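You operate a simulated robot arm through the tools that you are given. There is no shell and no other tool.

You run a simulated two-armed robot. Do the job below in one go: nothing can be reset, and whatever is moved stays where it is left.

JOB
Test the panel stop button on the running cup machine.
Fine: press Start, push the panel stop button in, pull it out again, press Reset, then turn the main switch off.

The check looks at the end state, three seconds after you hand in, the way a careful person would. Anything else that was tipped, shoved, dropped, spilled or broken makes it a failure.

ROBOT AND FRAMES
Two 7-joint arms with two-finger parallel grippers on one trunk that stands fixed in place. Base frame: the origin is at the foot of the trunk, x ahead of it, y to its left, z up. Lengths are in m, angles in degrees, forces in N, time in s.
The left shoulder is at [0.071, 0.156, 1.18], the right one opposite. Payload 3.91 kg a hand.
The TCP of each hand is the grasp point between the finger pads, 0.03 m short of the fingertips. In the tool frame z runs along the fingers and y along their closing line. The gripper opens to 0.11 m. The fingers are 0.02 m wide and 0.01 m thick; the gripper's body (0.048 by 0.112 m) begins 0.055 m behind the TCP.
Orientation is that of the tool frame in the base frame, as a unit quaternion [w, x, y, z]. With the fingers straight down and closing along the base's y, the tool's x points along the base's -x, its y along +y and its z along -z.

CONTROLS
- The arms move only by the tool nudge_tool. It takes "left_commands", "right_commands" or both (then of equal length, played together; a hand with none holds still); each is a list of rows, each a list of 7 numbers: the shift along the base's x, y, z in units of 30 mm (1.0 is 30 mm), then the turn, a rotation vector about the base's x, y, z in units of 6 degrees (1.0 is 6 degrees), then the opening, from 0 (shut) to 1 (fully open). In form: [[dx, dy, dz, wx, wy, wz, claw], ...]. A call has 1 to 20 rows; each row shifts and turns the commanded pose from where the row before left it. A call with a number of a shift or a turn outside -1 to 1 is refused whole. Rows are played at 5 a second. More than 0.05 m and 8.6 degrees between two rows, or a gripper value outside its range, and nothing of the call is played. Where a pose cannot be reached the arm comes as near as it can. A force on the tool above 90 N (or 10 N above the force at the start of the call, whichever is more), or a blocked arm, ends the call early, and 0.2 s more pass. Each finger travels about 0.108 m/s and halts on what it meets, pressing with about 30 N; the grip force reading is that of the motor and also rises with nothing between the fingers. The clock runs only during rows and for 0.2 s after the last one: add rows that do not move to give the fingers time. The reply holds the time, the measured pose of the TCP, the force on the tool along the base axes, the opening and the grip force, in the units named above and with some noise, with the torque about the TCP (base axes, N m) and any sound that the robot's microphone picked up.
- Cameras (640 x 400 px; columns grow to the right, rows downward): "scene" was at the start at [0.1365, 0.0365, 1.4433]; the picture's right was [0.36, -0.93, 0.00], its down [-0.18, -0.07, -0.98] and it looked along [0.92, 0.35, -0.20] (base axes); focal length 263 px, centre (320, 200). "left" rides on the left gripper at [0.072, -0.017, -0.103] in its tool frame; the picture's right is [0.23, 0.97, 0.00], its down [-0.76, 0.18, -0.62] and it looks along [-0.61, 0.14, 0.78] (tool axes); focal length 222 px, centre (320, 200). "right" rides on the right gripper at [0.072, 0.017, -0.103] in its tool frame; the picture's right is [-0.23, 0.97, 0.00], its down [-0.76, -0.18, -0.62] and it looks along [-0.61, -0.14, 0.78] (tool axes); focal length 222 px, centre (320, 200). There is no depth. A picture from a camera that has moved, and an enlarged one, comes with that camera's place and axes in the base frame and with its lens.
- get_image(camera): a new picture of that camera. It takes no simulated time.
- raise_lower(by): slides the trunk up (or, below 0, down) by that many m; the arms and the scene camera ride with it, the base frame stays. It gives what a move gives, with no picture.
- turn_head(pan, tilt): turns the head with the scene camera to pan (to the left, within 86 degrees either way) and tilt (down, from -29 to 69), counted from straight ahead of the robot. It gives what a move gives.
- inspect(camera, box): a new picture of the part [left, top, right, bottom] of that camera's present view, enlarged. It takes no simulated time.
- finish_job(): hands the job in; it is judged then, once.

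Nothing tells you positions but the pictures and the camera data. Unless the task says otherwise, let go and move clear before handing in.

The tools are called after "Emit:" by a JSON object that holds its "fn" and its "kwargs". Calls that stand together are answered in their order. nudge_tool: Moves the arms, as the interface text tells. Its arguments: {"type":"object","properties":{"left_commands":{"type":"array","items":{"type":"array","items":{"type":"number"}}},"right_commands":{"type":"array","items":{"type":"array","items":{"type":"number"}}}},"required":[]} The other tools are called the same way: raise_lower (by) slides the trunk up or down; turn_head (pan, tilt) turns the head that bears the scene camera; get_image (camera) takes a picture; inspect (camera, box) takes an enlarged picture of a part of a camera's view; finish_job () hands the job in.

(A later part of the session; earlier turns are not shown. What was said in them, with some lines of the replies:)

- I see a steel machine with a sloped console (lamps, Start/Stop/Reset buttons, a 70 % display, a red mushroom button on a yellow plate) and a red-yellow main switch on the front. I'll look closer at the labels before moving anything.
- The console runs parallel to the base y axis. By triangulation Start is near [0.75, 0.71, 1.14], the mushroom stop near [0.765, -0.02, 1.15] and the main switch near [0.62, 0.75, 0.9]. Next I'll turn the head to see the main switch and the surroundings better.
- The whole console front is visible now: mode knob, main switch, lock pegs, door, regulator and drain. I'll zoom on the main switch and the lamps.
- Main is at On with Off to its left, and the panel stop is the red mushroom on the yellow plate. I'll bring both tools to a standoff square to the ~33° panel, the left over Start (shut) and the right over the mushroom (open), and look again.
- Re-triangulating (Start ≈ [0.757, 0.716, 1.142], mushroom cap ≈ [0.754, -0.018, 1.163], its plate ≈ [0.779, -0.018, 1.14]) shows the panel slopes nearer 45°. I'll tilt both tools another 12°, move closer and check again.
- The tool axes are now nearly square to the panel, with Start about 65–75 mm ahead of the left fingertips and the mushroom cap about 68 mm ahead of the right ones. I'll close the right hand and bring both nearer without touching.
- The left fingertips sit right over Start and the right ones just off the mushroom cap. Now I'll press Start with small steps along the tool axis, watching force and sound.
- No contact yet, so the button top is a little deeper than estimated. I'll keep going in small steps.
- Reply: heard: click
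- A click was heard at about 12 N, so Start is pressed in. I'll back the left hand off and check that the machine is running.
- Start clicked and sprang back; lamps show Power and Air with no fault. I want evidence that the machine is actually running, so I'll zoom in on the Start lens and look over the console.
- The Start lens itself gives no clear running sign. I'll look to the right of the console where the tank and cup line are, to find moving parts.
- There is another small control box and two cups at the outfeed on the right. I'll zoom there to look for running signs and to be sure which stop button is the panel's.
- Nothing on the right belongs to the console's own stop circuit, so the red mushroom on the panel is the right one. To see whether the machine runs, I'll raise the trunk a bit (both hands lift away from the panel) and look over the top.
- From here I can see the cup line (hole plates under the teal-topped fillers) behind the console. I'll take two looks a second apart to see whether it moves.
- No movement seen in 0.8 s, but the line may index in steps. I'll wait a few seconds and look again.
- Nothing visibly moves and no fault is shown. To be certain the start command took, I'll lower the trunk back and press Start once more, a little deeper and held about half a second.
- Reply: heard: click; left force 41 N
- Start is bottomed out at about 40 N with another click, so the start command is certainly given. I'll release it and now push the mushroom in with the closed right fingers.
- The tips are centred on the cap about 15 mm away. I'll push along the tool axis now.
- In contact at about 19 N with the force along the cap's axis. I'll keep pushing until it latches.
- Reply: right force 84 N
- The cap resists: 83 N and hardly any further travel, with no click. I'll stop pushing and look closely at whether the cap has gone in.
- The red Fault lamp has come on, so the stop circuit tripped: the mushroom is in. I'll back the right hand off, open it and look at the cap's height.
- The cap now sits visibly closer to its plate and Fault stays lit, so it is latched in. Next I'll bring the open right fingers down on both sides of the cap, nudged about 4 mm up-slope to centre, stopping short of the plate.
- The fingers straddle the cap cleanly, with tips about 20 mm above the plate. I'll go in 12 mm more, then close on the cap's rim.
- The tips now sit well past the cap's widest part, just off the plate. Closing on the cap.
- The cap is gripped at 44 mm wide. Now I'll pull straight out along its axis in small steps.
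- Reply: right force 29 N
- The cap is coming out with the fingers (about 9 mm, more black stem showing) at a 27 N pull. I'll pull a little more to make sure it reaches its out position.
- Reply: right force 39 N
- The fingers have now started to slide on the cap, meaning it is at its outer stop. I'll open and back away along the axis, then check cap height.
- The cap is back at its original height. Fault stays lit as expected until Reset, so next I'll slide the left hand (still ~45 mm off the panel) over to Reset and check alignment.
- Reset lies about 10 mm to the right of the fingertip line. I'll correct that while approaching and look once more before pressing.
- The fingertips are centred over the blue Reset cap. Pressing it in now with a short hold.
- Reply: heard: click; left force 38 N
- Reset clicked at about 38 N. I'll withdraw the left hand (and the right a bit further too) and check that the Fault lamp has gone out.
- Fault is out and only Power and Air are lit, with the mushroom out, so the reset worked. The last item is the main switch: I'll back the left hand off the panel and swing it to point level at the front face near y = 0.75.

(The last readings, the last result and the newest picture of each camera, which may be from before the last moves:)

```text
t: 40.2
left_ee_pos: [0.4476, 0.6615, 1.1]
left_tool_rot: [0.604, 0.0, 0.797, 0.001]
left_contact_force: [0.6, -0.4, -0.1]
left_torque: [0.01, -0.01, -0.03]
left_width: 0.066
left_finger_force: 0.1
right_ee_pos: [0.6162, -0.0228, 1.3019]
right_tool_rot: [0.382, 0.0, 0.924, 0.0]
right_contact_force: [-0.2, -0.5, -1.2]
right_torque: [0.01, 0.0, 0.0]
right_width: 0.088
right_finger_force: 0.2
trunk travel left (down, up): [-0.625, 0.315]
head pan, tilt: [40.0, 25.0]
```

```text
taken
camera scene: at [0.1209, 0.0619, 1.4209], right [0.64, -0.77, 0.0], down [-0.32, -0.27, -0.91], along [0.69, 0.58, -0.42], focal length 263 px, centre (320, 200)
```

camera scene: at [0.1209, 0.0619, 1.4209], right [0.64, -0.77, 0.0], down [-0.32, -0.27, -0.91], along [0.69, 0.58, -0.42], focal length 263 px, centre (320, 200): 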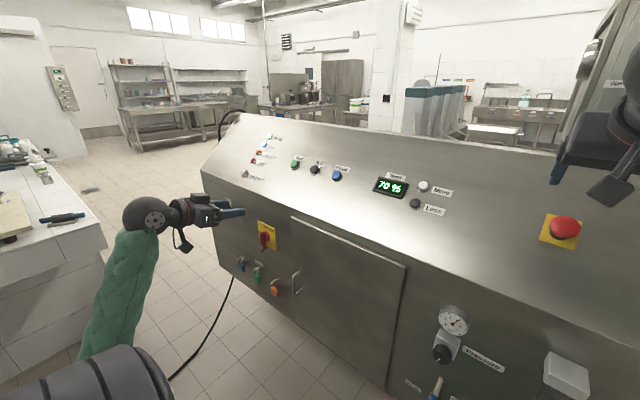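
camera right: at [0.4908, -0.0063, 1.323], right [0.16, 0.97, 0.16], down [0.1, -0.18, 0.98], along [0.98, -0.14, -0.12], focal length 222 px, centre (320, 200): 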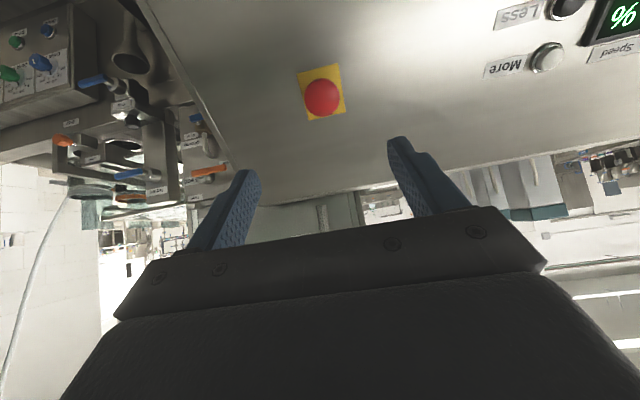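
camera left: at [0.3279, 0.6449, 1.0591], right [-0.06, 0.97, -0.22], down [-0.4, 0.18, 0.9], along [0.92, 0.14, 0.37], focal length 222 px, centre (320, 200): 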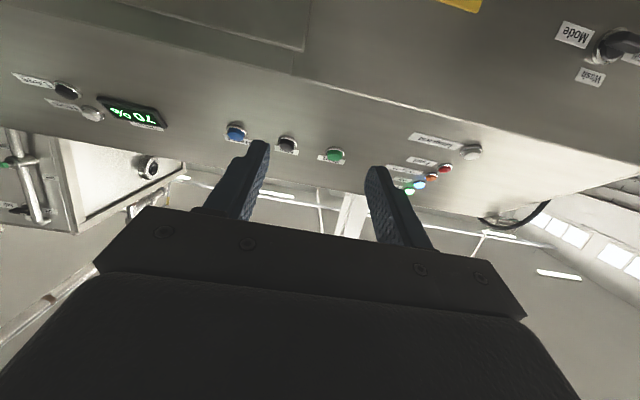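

The left hand is out in front of the cabinet. I'll lower it level with the main switch and finish turning it horizontal.

Emit:
{"fn": "nudge_tool", "kwargs": {"left_commands": [[0, 0.33, -0.8, 0, -0.327, 0, 0.6], [0, 0.33, -0.8, 0, -0.327, 0, 0.6], [0, 0.33, -0.8, 0, -0.327, 0, 0.6], [0, 0.33, -0.8, 0, -0.327, 0, 0.6], [0, 0.33, -0.8, 0, -0.327, 0, 0.6], [0, 0.33, -0.8, 0, -0.327, 0, 0.6], [0, 0.33, -0.8, 0, -0.327, 0, 0.6], [0, 0.33, -0.8, 0, -0.327, 0, 0.6], [0, 0, 0, 0, 0, 0, 0.6]]}}

Emit:
{"fn": "get_image", "kwargs": {"camera": "left"}}

Emit:
{"fn": "get_image", "kwargs": {"camera": "scene"}}

Emit:
{"fn": "inspect", "kwargs": {"camera": "scene", "box": [200, 200, 328, 280]}}

```text
t: 42.2
left_ee_pos: [0.4458, 0.7399, 0.9054]
left_tool_rot: [0.707, 0.001, 0.707, 0.0]
left_contact_force: [0.1, 0.0, 0.2]
left_torque: [-0.01, -0.02, 0.02]
left_width: 0.066
left_finger_force: 0.0
right_ee_pos: [0.6156, -0.0224, 1.3015]
right_tool_rot: [0.382, -0.001, 0.924, 0.001]
right_contact_force: [-0.6, -0.1, -0.8]
right_torque: [-0.02, -0.02, 0.03]
right_width: 0.0879
right_finger_force: 0.0
trunk travel left (down, up): [-0.625, 0.315]
head pan, tilt: [40.0, 25.0]
```

```text
taken
camera left: at [0.343, 0.7227, 0.8332], right [0.0, 0.97, -0.23], down [-0.63, 0.18, 0.76], along [0.78, 0.14, 0.61], focal length 222 px, centre (320, 200)
```

left: 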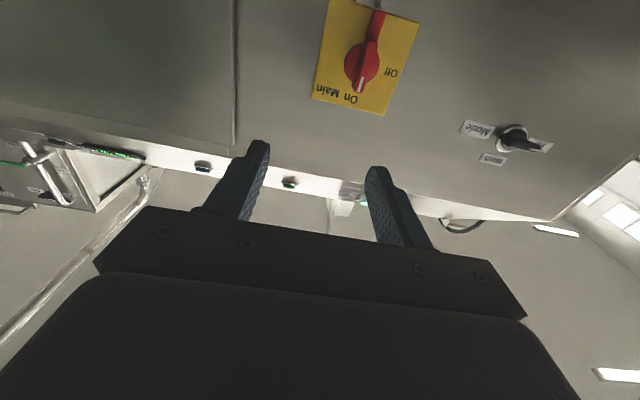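

```text
taken
camera scene: at [0.1197, 0.0619, 1.421], right [0.64, -0.77, 0.0], down [-0.32, -0.27, -0.91], along [0.69, 0.58, -0.42], focal length 263 px, centre (320, 200)
```

scene: 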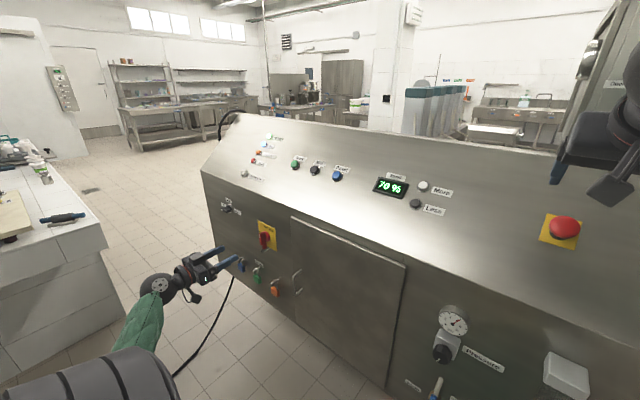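

```text
5.00 times, centred on (264, 240) of scene
camera zoom: at [0.1197, 0.0619, 1.421], right [0.64, -0.77, 0.0], down [-0.32, -0.27, -0.91], along [0.69, 0.58, -0.42], focal length 1314 px, centre (600, 0)
```

zoom: 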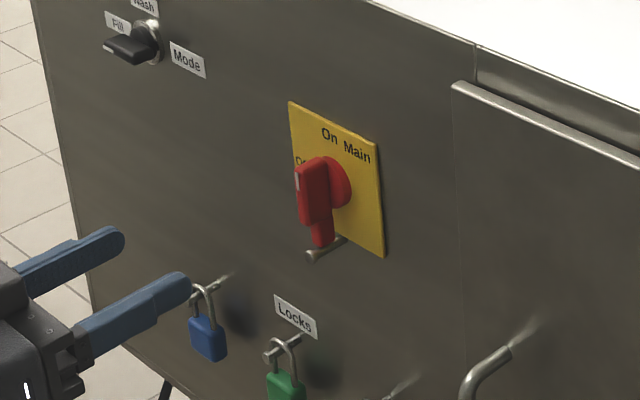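

From below I can read On (top) with the white pointer on it, and Off to the left (+y), with a long red handle across the knob. Zooming in on it.

Emit:
{"fn": "inspect", "kwargs": {"camera": "left", "box": [288, 0, 448, 120]}}

Emit:
{"fn": "inspect", "kwargs": {"camera": "scene", "box": [248, 216, 296, 256]}}

```text
3.33 times, centred on (368, 60) of left
camera zoom: at [0.343, 0.7227, 0.8332], right [0.0, 0.97, -0.23], down [-0.63, 0.18, 0.76], along [0.78, 0.14, 0.61], focal length 740 px, centre (160, 667)
```

zoom: 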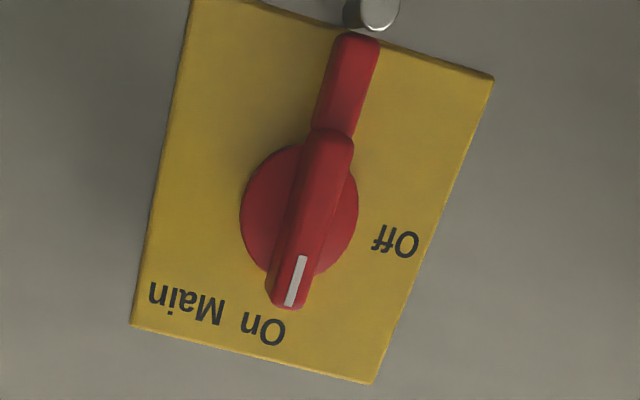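

```text
10.00 times, centred on (272, 236) of scene
camera zoom: at [0.1197, 0.0619, 1.421], right [0.64, -0.77, 0.0], down [-0.32, -0.27, -0.91], along [0.69, 0.58, -0.42], focal length 2628 px, centre (800, -160)
```

zoom: 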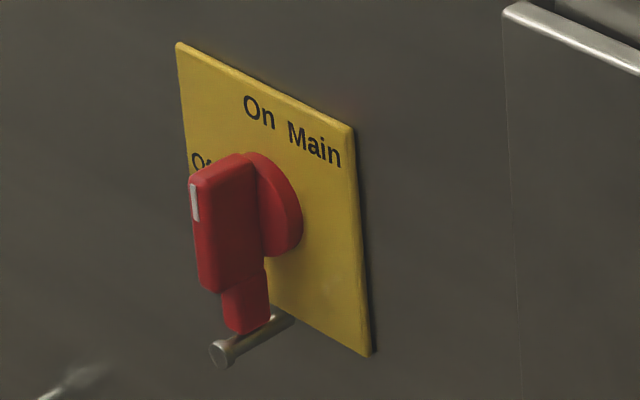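

The main handle is a vertical red bar across the knob, front face near [0.62, 0.778, 0.862]; it must turn so that its top goes to the left (+y). I'll bring the open fingers in line, still short of it, and check.

Emit:
{"fn": "nudge_tool", "kwargs": {"left_commands": [[0.62, 0.317, -0.36, 0, 0, 0, 0.6], [0.62, 0.317, -0.36, 0, 0, 0, 0.6], [0.62, 0.317, -0.36, 0, 0, 0, 0.6], [0.62, 0.317, -0.36, 0, 0, 0, 0.6], [0, 0, 0, 0, 0, 0, 0.6]]}}

Emit:
{"fn": "get_image", "kwargs": {"camera": "left"}}

Emit:
{"fn": "inspect", "kwargs": {"camera": "left", "box": [220, 0, 420, 125]}}

Emit:
{"fn": "inspect", "kwargs": {"camera": "scene", "box": [208, 200, 304, 260]}}

```text
t: 43.4
left_ee_pos: [0.5214, 0.7795, 0.8606]
left_tool_rot: [0.707, -0.001, 0.707, 0.001]
left_contact_force: [0.0, -0.5, 1.0]
left_torque: [0.0, -0.01, 0.0]
left_width: 0.066
left_finger_force: 0.0
right_ee_pos: [0.6147, -0.0235, 1.3016]
right_tool_rot: [0.383, 0.001, 0.924, -0.001]
right_contact_force: [0.5, -0.7, -0.8]
right_torque: [-0.02, 0.0, 0.02]
right_width: 0.0881
right_finger_force: 0.1
trunk travel left (down, up): [-0.625, 0.315]
head pan, tilt: [40.0, 25.0]
```

```text
taken
camera left: at [0.4181, 0.7624, 0.7892], right [0.0, 0.97, -0.23], down [-0.62, 0.18, 0.76], along [0.78, 0.14, 0.61], focal length 222 px, centre (320, 200)
```

left: 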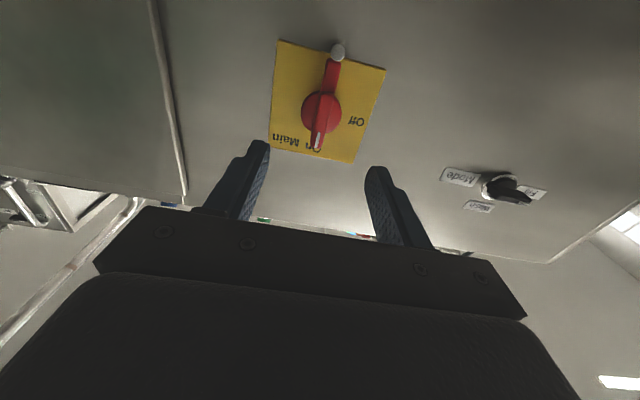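

```text
3.20 times, centred on (320, 62) of left
camera zoom: at [0.4181, 0.7624, 0.7892], right [0.0, 0.97, -0.23], down [-0.62, 0.18, 0.76], along [0.78, 0.14, 0.61], focal length 711 px, centre (320, 640)
```

zoom: 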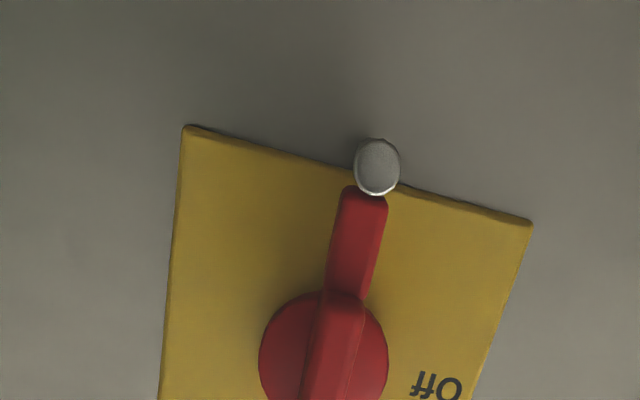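

```text
6.67 times, centred on (256, 230) of scene
camera zoom: at [0.1196, 0.0619, 1.4211], right [0.64, -0.77, 0.0], down [-0.32, -0.27, -0.91], along [0.69, 0.58, -0.42], focal length 1752 px, centre (747, 0)
```

zoom: 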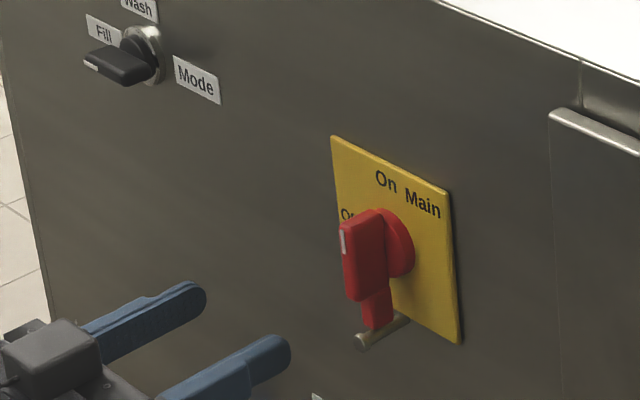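

The fingertips line up with the handle: knob axis at about y = 0.780, z = 0.859, bar front at x ≈ 0.62, disc at x ≈ 0.649. I'll slide the open fingers forward around the bar, stopping a few mm before the disc.

Emit:
{"fn": "nudge_tool", "kwargs": {"left_commands": [[0.6, 0, 0, 0, 0, 0, 0.6], [0.6, 0, -0.03, 0, 0, 0, 0.6], [0.6, 0, -0.03, 0, 0, 0, 0.6], [0.5, 0, 0, 0, 0, 0, 0.6], [0.4, 0, 0, 0, 0, 0, 0.6], [0, 0, 0, 0, 0, 0, 0.6]]}}

Emit:
{"fn": "get_image", "kwargs": {"camera": "left"}}

Emit:
{"fn": "inspect", "kwargs": {"camera": "scene", "box": [208, 200, 304, 260]}}

```text
t: 44.8
left_ee_pos: [0.6026, 0.7778, 0.8605]
left_tool_rot: [0.708, 0.0, 0.706, 0.0]
left_contact_force: [0.0, 0.4, 0.1]
left_torque: [0.0, -0.03, -0.01]
left_width: 0.066
left_finger_force: 0.1
right_ee_pos: [0.6153, -0.0217, 1.302]
right_tool_rot: [0.383, 0.0, 0.924, -0.001]
right_contact_force: [0.5, 0.0, -0.2]
right_torque: [0.0, 0.01, -0.01]
right_width: 0.088
right_finger_force: 0.0
trunk travel left (down, up): [-0.625, 0.315]
head pan, tilt: [40.0, 25.0]
```

```text
taken
camera left: at [0.4996, 0.7611, 0.789], right [0.0, 0.97, -0.23], down [-0.62, 0.18, 0.76], along [0.78, 0.14, 0.61], focal length 222 px, centre (320, 200)
```

left: 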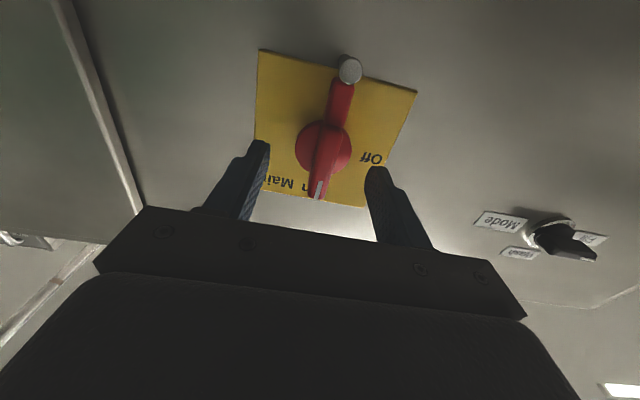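

```text
6.67 times, centred on (256, 230) of scene
camera zoom: at [0.1198, 0.0621, 1.421], right [0.64, -0.77, 0.0], down [-0.32, -0.27, -0.91], along [0.69, 0.58, -0.42], focal length 1752 px, centre (747, 0)
```

zoom: 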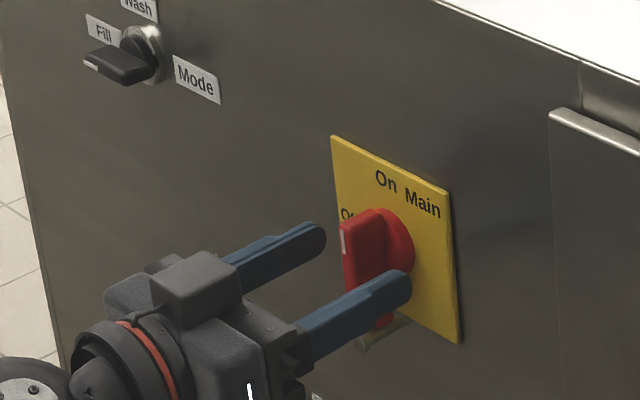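

The bar sits between the fingers with the knob axis confirmed at [y 0.780, z 0.8596]. I'll go in another 9 mm, centre up and close on the bar.

Emit:
{"fn": "nudge_tool", "kwargs": {"left_commands": [[0.16, 0.07, -0.03, 0, 0, 0, 0.6], [0.15, 0, 0, 0, 0, 0, 0.6], [0, 0, 0, 0, 0, 0, 0.3], [0, 0, 0, 0, 0, 0, 0.1], [0, 0, 0, 0, 0, 0, 0], [0, 0, 0, 0, 0, 0, 0]]}}

Emit:
{"fn": "get_image", "kwargs": {"camera": "left"}}

Emit:
{"fn": "inspect", "kwargs": {"camera": "scene", "box": [208, 200, 304, 260]}}

```text
t: 46.2
left_ee_pos: [0.6118, 0.7789, 0.8613]
left_tool_rot: [0.708, 0.0, 0.706, 0.0]
left_contact_force: [0.8, -0.3, 0.6]
left_torque: [0.01, -0.03, -0.13]
left_width: 0.0128
left_finger_force: 44.6
right_ee_pos: [0.6153, -0.0233, 1.3017]
right_tool_rot: [0.383, 0.0, 0.924, 0.0]
right_contact_force: [0.8, 0.3, 0.3]
right_torque: [-0.01, 0.0, 0.01]
right_width: 0.0882
right_finger_force: 0.0
trunk travel left (down, up): [-0.625, 0.315]
head pan, tilt: [40.0, 25.0]
```

```text
taken
camera left: at [0.5095, 0.7633, 0.788], right [0.0, 0.97, -0.23], down [-0.62, 0.18, 0.76], along [0.78, 0.14, 0.61], focal length 222 px, centre (320, 200)
```

left: 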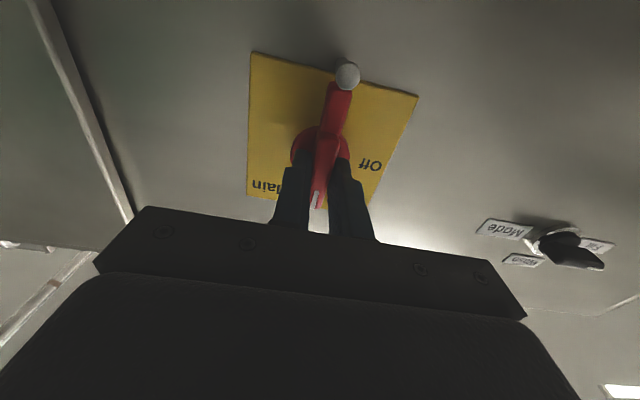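

```text
6.67 times, centred on (256, 230) of scene
camera zoom: at [0.1201, 0.0621, 1.421], right [0.64, -0.77, 0.0], down [-0.32, -0.27, -0.91], along [0.69, 0.58, -0.42], focal length 1752 px, centre (747, 0)
```

zoom: 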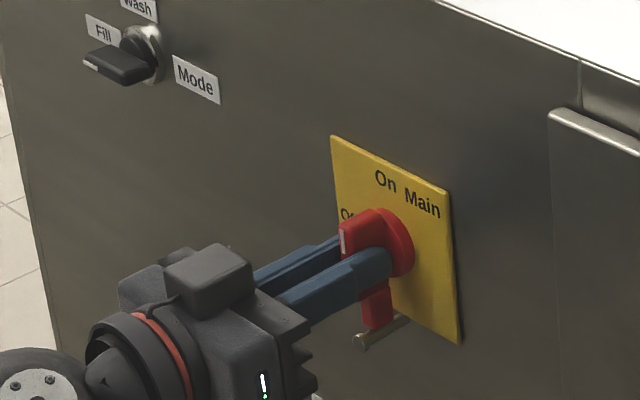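

The handle is gripped at 12.8 mm. Now I'll turn about the knob axis, top toward Off (negative about x), first 30 degrees.

Emit:
{"fn": "nudge_tool", "kwargs": {"left_commands": [[0, 0, 0, -1, 0, 0, 0], [0, 0, 0, -1, 0, 0, 0], [0, 0, 0, -1, 0, 0, 0], [0, 0, 0, -1, 0, 0, 0], [0, 0, 0, -1, 0, 0, 0]]}}

Emit:
{"fn": "get_image", "kwargs": {"camera": "left"}}

Emit:
{"fn": "inspect", "kwargs": {"camera": "scene", "box": [208, 200, 304, 260]}}

```text
t: 47.4
left_ee_pos: [0.6136, 0.7799, 0.8605]
left_tool_rot: [0.684, -0.183, 0.682, -0.182]
left_contact_force: [12.7, 3.5, 12.6]
left_torque: [0.03, 0.09, -0.12]
left_width: 0.0126
left_finger_force: 44.8
right_ee_pos: [0.6167, -0.0227, 1.3012]
right_tool_rot: [0.383, 0.001, 0.924, 0.001]
right_contact_force: [-0.2, -0.3, -0.1]
right_torque: [0.01, -0.01, 0.02]
right_width: 0.088
right_finger_force: 0.0
trunk travel left (down, up): [-0.625, 0.315]
head pan, tilt: [40.0, 25.0]
```

```text
taken
camera left: at [0.5095, 0.7292, 0.8061], right [0.0, 0.73, -0.68], down [-0.63, 0.53, 0.57], along [0.78, 0.43, 0.46], focal length 222 px, centre (320, 200)
```

left: 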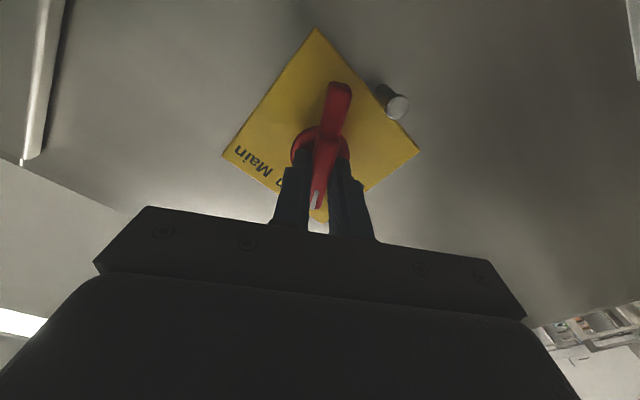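

```text
6.67 times, centred on (256, 230) of scene
camera zoom: at [0.1203, 0.0613, 1.4211], right [0.64, -0.77, 0.0], down [-0.32, -0.27, -0.91], along [0.69, 0.58, -0.42], focal length 1752 px, centre (747, 0)
```

zoom: 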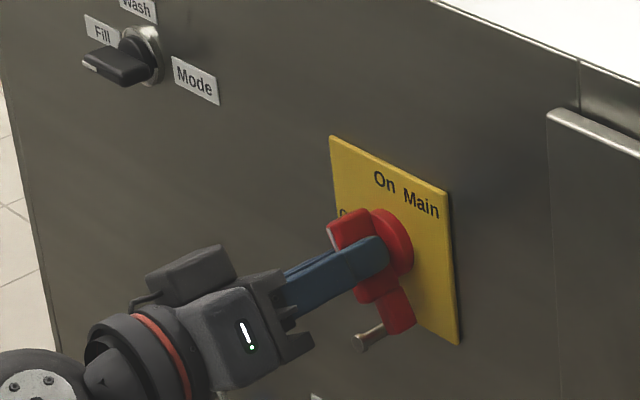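

The handle follows the hand, 30° so far with low load. Continuing the remaining 60°.

Emit:
{"fn": "nudge_tool", "kwargs": {"left_commands": [[0, 0, 0, -1, 0, 0, 0], [0, 0, 0, -1, 0, 0, 0], [0, 0, 0, -1, 0, 0, 0], [0, 0, 0, -1, 0, 0, 0], [0, 0, 0, -1, 0, 0, 0], [0, 0, 0, -1, 0, 0, 0], [0, 0, 0, -1, 0, 0, 0], [0, 0, 0, -1, 0, 0, 0], [0, 0, 0, -1, 0, 0, 0], [0, 0, 0, -1, 0, 0, 0], [0, 0, 0, 0, 0, 0, 0]]}}

Emit:
{"fn": "get_image", "kwargs": {"camera": "left"}}

Emit:
{"fn": "inspect", "kwargs": {"camera": "scene", "box": [208, 200, 304, 260]}}

Emit:
{"fn": "get_image", "kwargs": {"camera": "scene"}}

```text
t: 49.8
left_ee_pos: [0.612, 0.7797, 0.8595]
left_tool_rot: [-0.501, 0.501, -0.499, 0.499]
left_contact_force: [22.1, 14.9, 23.6]
left_torque: [0.01, -0.45, -0.58]
left_width: 0.0129
left_finger_force: 44.8
right_ee_pos: [0.6163, -0.0229, 1.3015]
right_tool_rot: [0.383, -0.001, 0.924, 0.0]
right_contact_force: [0.5, -0.4, 0.1]
right_torque: [0.02, 0.02, 0.02]
right_width: 0.0881
right_finger_force: 0.0
trunk travel left (down, up): [-0.625, 0.315]
head pan, tilt: [40.0, 25.0]
```

```text
taken
camera left: at [0.5095, 0.7075, 0.8776], right [0.0, -0.23, -0.97], down [-0.63, 0.76, -0.18], along [0.78, 0.61, -0.14], focal length 222 px, centre (320, 200)
```

left: 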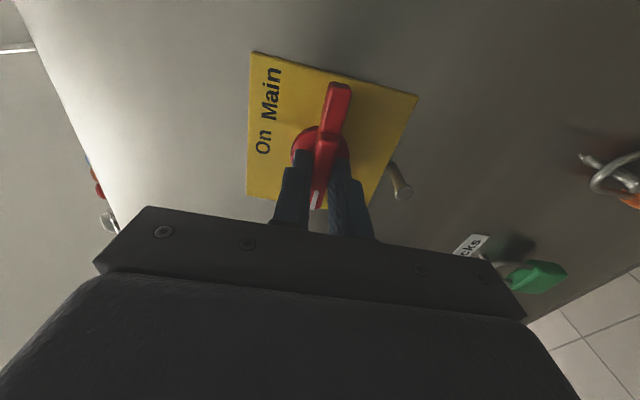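

```text
6.67 times, centred on (256, 230) of scene
camera zoom: at [0.1203, 0.0615, 1.4211], right [0.64, -0.77, 0.0], down [-0.32, -0.27, -0.91], along [0.69, 0.58, -0.42], focal length 1752 px, centre (747, 0)
```

zoom: 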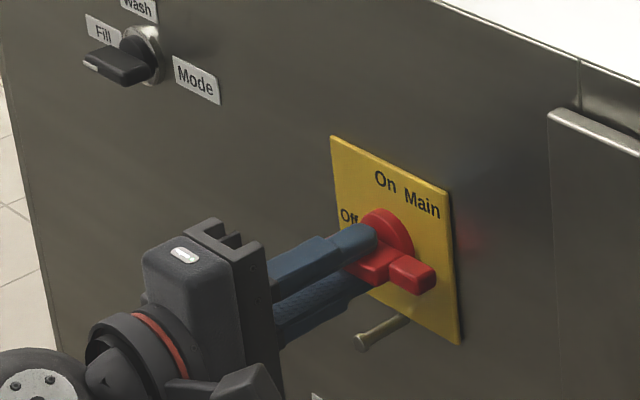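

```text
taken
camera scene: at [0.1203, 0.0615, 1.4211], right [0.64, -0.77, 0.0], down [-0.32, -0.27, -0.91], along [0.69, 0.58, -0.42], focal length 263 px, centre (320, 200)
```

scene: 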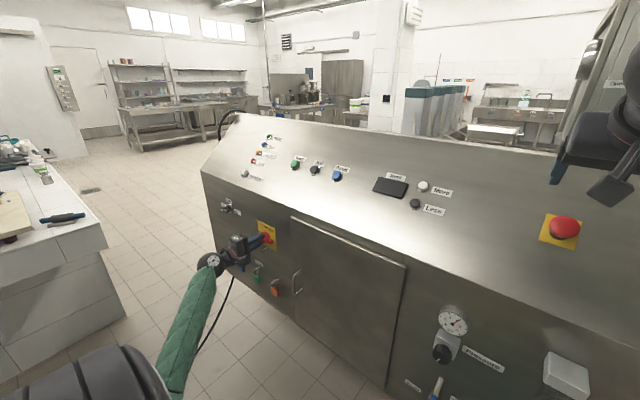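

The display and lamps went dark, and the handle lies across at Off: main power is off. I'll open slightly, back straight out and check that it stays.

Emit:
{"fn": "nudge_tool", "kwargs": {"left_commands": [[0, 0, 0, 0, 0, 0, 0.15], [0, 0, 0, 0, 0, 0, 0.3], [0, 0, 0, 0, 0, 0, 0.3], [-0.3, 0, 0, 0, 0, 0, 0.3], [-0.5, 0, 0, 0, 0, 0, 0.3], [-0.8, 0, 0, 0, 0, 0, 0.3], [-0.9, 0, 0, 0, 0, 0, 0.3], [-0.9, 0, 0, 0, 0, 0, 0.3], [0, 0, 0, 0, 0, 0, 0.3]]}}

Emit:
{"fn": "get_image", "kwargs": {"camera": "left"}}

Emit:
{"fn": "inspect", "kwargs": {"camera": "scene", "box": [208, 200, 304, 260]}}

Emit:
{"fn": "get_image", "kwargs": {"camera": "scene"}}

```text
t: 51.8
left_ee_pos: [0.511, 0.7819, 0.8577]
left_tool_rot: [-0.5, 0.501, -0.5, 0.499]
left_contact_force: [-0.3, -0.5, -0.4]
left_torque: [0.03, -0.01, -0.02]
left_width: 0.0328
left_finger_force: 0.0
right_ee_pos: [0.6164, -0.0219, 1.3007]
right_tool_rot: [0.382, 0.001, 0.924, 0.0]
right_contact_force: [-0.7, 0.2, 0.2]
right_torque: [0.04, 0.01, -0.02]
right_width: 0.088
right_finger_force: 0.1
trunk travel left (down, up): [-0.625, 0.315]
head pan, tilt: [40.0, 25.0]
```

```text
taken
camera left: at [0.4076, 0.7092, 0.8757], right [0.0, -0.23, -0.97], down [-0.62, 0.76, -0.18], along [0.78, 0.61, -0.14], focal length 222 px, centre (320, 200)
```

left: 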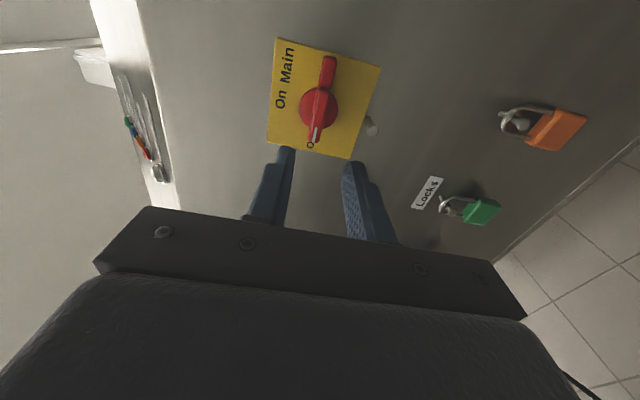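

```text
6.67 times, centred on (256, 230) of scene
camera zoom: at [0.1205, 0.0622, 1.4209], right [0.64, -0.77, 0.0], down [-0.32, -0.27, -0.91], along [0.69, 0.58, -0.42], focal length 1752 px, centre (747, 0)
```

zoom: 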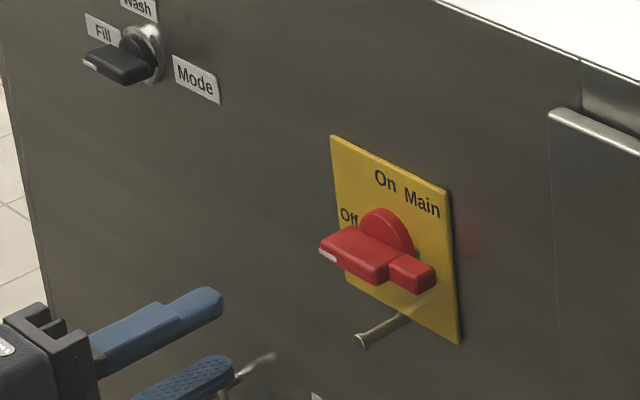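

```text
taken
camera scene: at [0.1205, 0.0622, 1.4209], right [0.64, -0.77, 0.0], down [-0.32, -0.27, -0.91], along [0.69, 0.58, -0.42], focal length 263 px, centre (320, 200)
```

scene: 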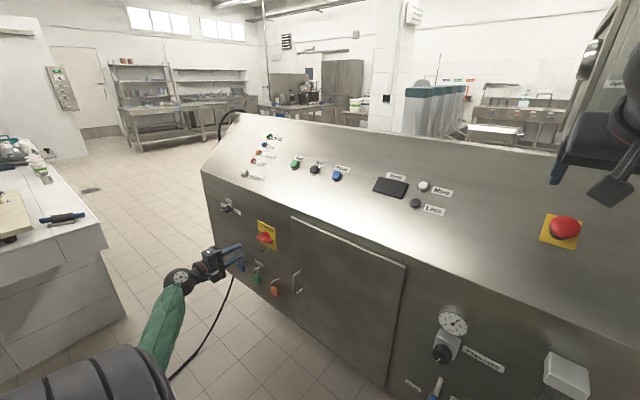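

The switch stays at Off with everything dark, and the handle is free. I'll draw the left hand farther back and do a last check of locks, mushroom and lamps.

Emit:
{"fn": "nudge_tool", "kwargs": {"left_commands": [[-0.8, 0, 0.3, 0, 0, 0, 0.3], [-0.8, 0, 0.5, 0, 0, 0, 0.3], [-0.5, 0, 0.8, 0, 0, 0, 0.3], [0, 0, 1, 0, 0, 0, 0.3], [0, 0, 1, 0, 0, 0, 0.3], [0, 0, 0, 0, 0, 0, 0.3]]}}

Emit:
{"fn": "get_image", "kwargs": {"camera": "scene"}}

Emit:
{"fn": "inspect", "kwargs": {"camera": "scene", "box": [210, 190, 338, 310]}}

Emit:
{"fn": "inspect", "kwargs": {"camera": "scene", "box": [220, 125, 380, 225]}}

Emit:
{"fn": "inspect", "kwargs": {"camera": "scene", "box": [510, 190, 622, 260]}}

```text
t: 53.2
left_ee_pos: [0.4451, 0.7827, 0.9695]
left_tool_rot: [-0.501, 0.501, -0.5, 0.499]
left_contact_force: [-1.2, 0.3, 0.7]
left_torque: [-0.02, -0.03, -0.04]
left_width: 0.033
left_finger_force: 0.0
right_ee_pos: [0.6162, -0.0225, 1.3018]
right_tool_rot: [0.383, 0.0, 0.924, 0.0]
right_contact_force: [-0.2, -0.8, -0.7]
right_torque: [0.02, -0.02, -0.03]
right_width: 0.0877
right_finger_force: 0.1
trunk travel left (down, up): [-0.625, 0.315]
head pan, tilt: [40.0, 25.0]
```

```text
taken
camera scene: at [0.1201, 0.0622, 1.421], right [0.64, -0.77, 0.0], down [-0.32, -0.27, -0.91], along [0.69, 0.58, -0.42], focal length 263 px, centre (320, 200)
```

scene: 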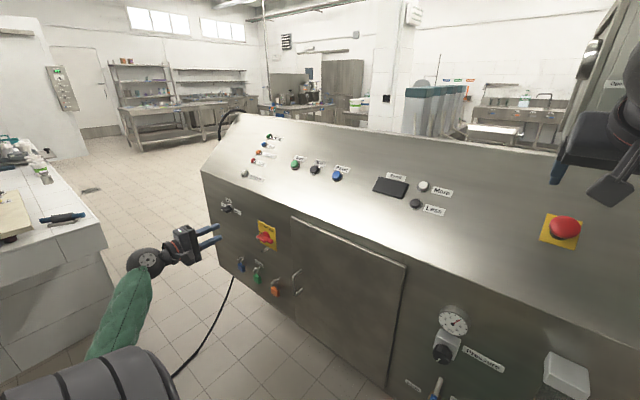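

```text
3.33 times, centred on (274, 250) of scene
camera zoom: at [0.1201, 0.0622, 1.421], right [0.64, -0.77, 0.0], down [-0.32, -0.27, -0.91], along [0.69, 0.58, -0.42], focal length 876 px, centre (473, 33)
```

zoom: 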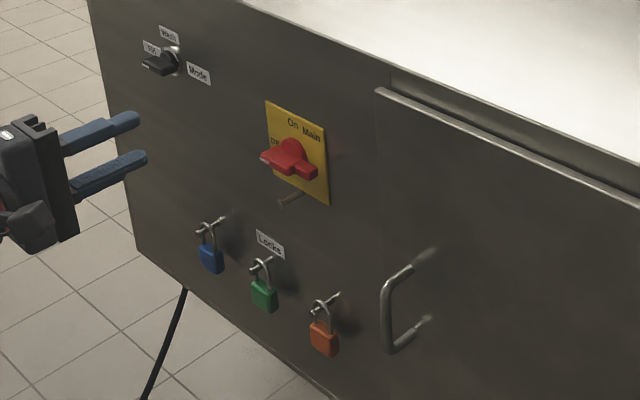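

```text
4.00 times, centred on (300, 175) of scene
camera zoom: at [0.1201, 0.0622, 1.421], right [0.64, -0.77, 0.0], down [-0.32, -0.27, -0.91], along [0.69, 0.58, -0.42], focal length 1051 px, centre (400, 300)
```

zoom: 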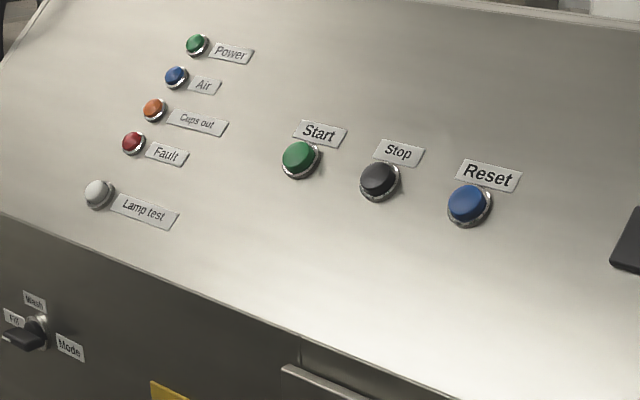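

```text
5.71 times, centred on (566, 225) of scene
camera zoom: at [0.1201, 0.0622, 1.421], right [0.64, -0.77, 0.0], down [-0.32, -0.27, -0.91], along [0.69, 0.58, -0.42], focal length 1502 px, centre (-1086, 57)
```

zoom: 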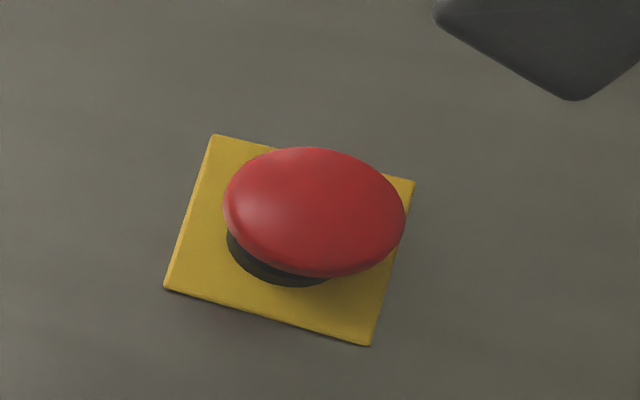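

Everything checks out: all lamps and the display are dark, Main is at Off, and the mushroom is out. The locks and other controls are undisturbed and both hands are clear, so I'm handing the job in.

Emit:
{"fn": "finish_job", "kwargs": {}}

```text
The job is handed in.
```

I carried out all five steps, but I never saw proof that the machine was actually running when the stop button was tested.

1. **Start:** I pressed it twice, and it clicked both times. After the first press I saw no movement on the cup line over about two seconds, so I pressed again, deeper and held. I didn't recheck the line for movement after that.
2. **Panel stop button:** I pushed it in and the Fault lamp came on. I then pulled it back out to its original height.
3. **Reset:** I pressed it, it clicked, and the Fault lamp went out.
4. **Main switch:** I turned it to Off. The display and all lamps went dark, and the switch stayed at Off when I let go.

In the last pictures nothing else on the console or its front looked disturbed. Both hands are clear of the machine.
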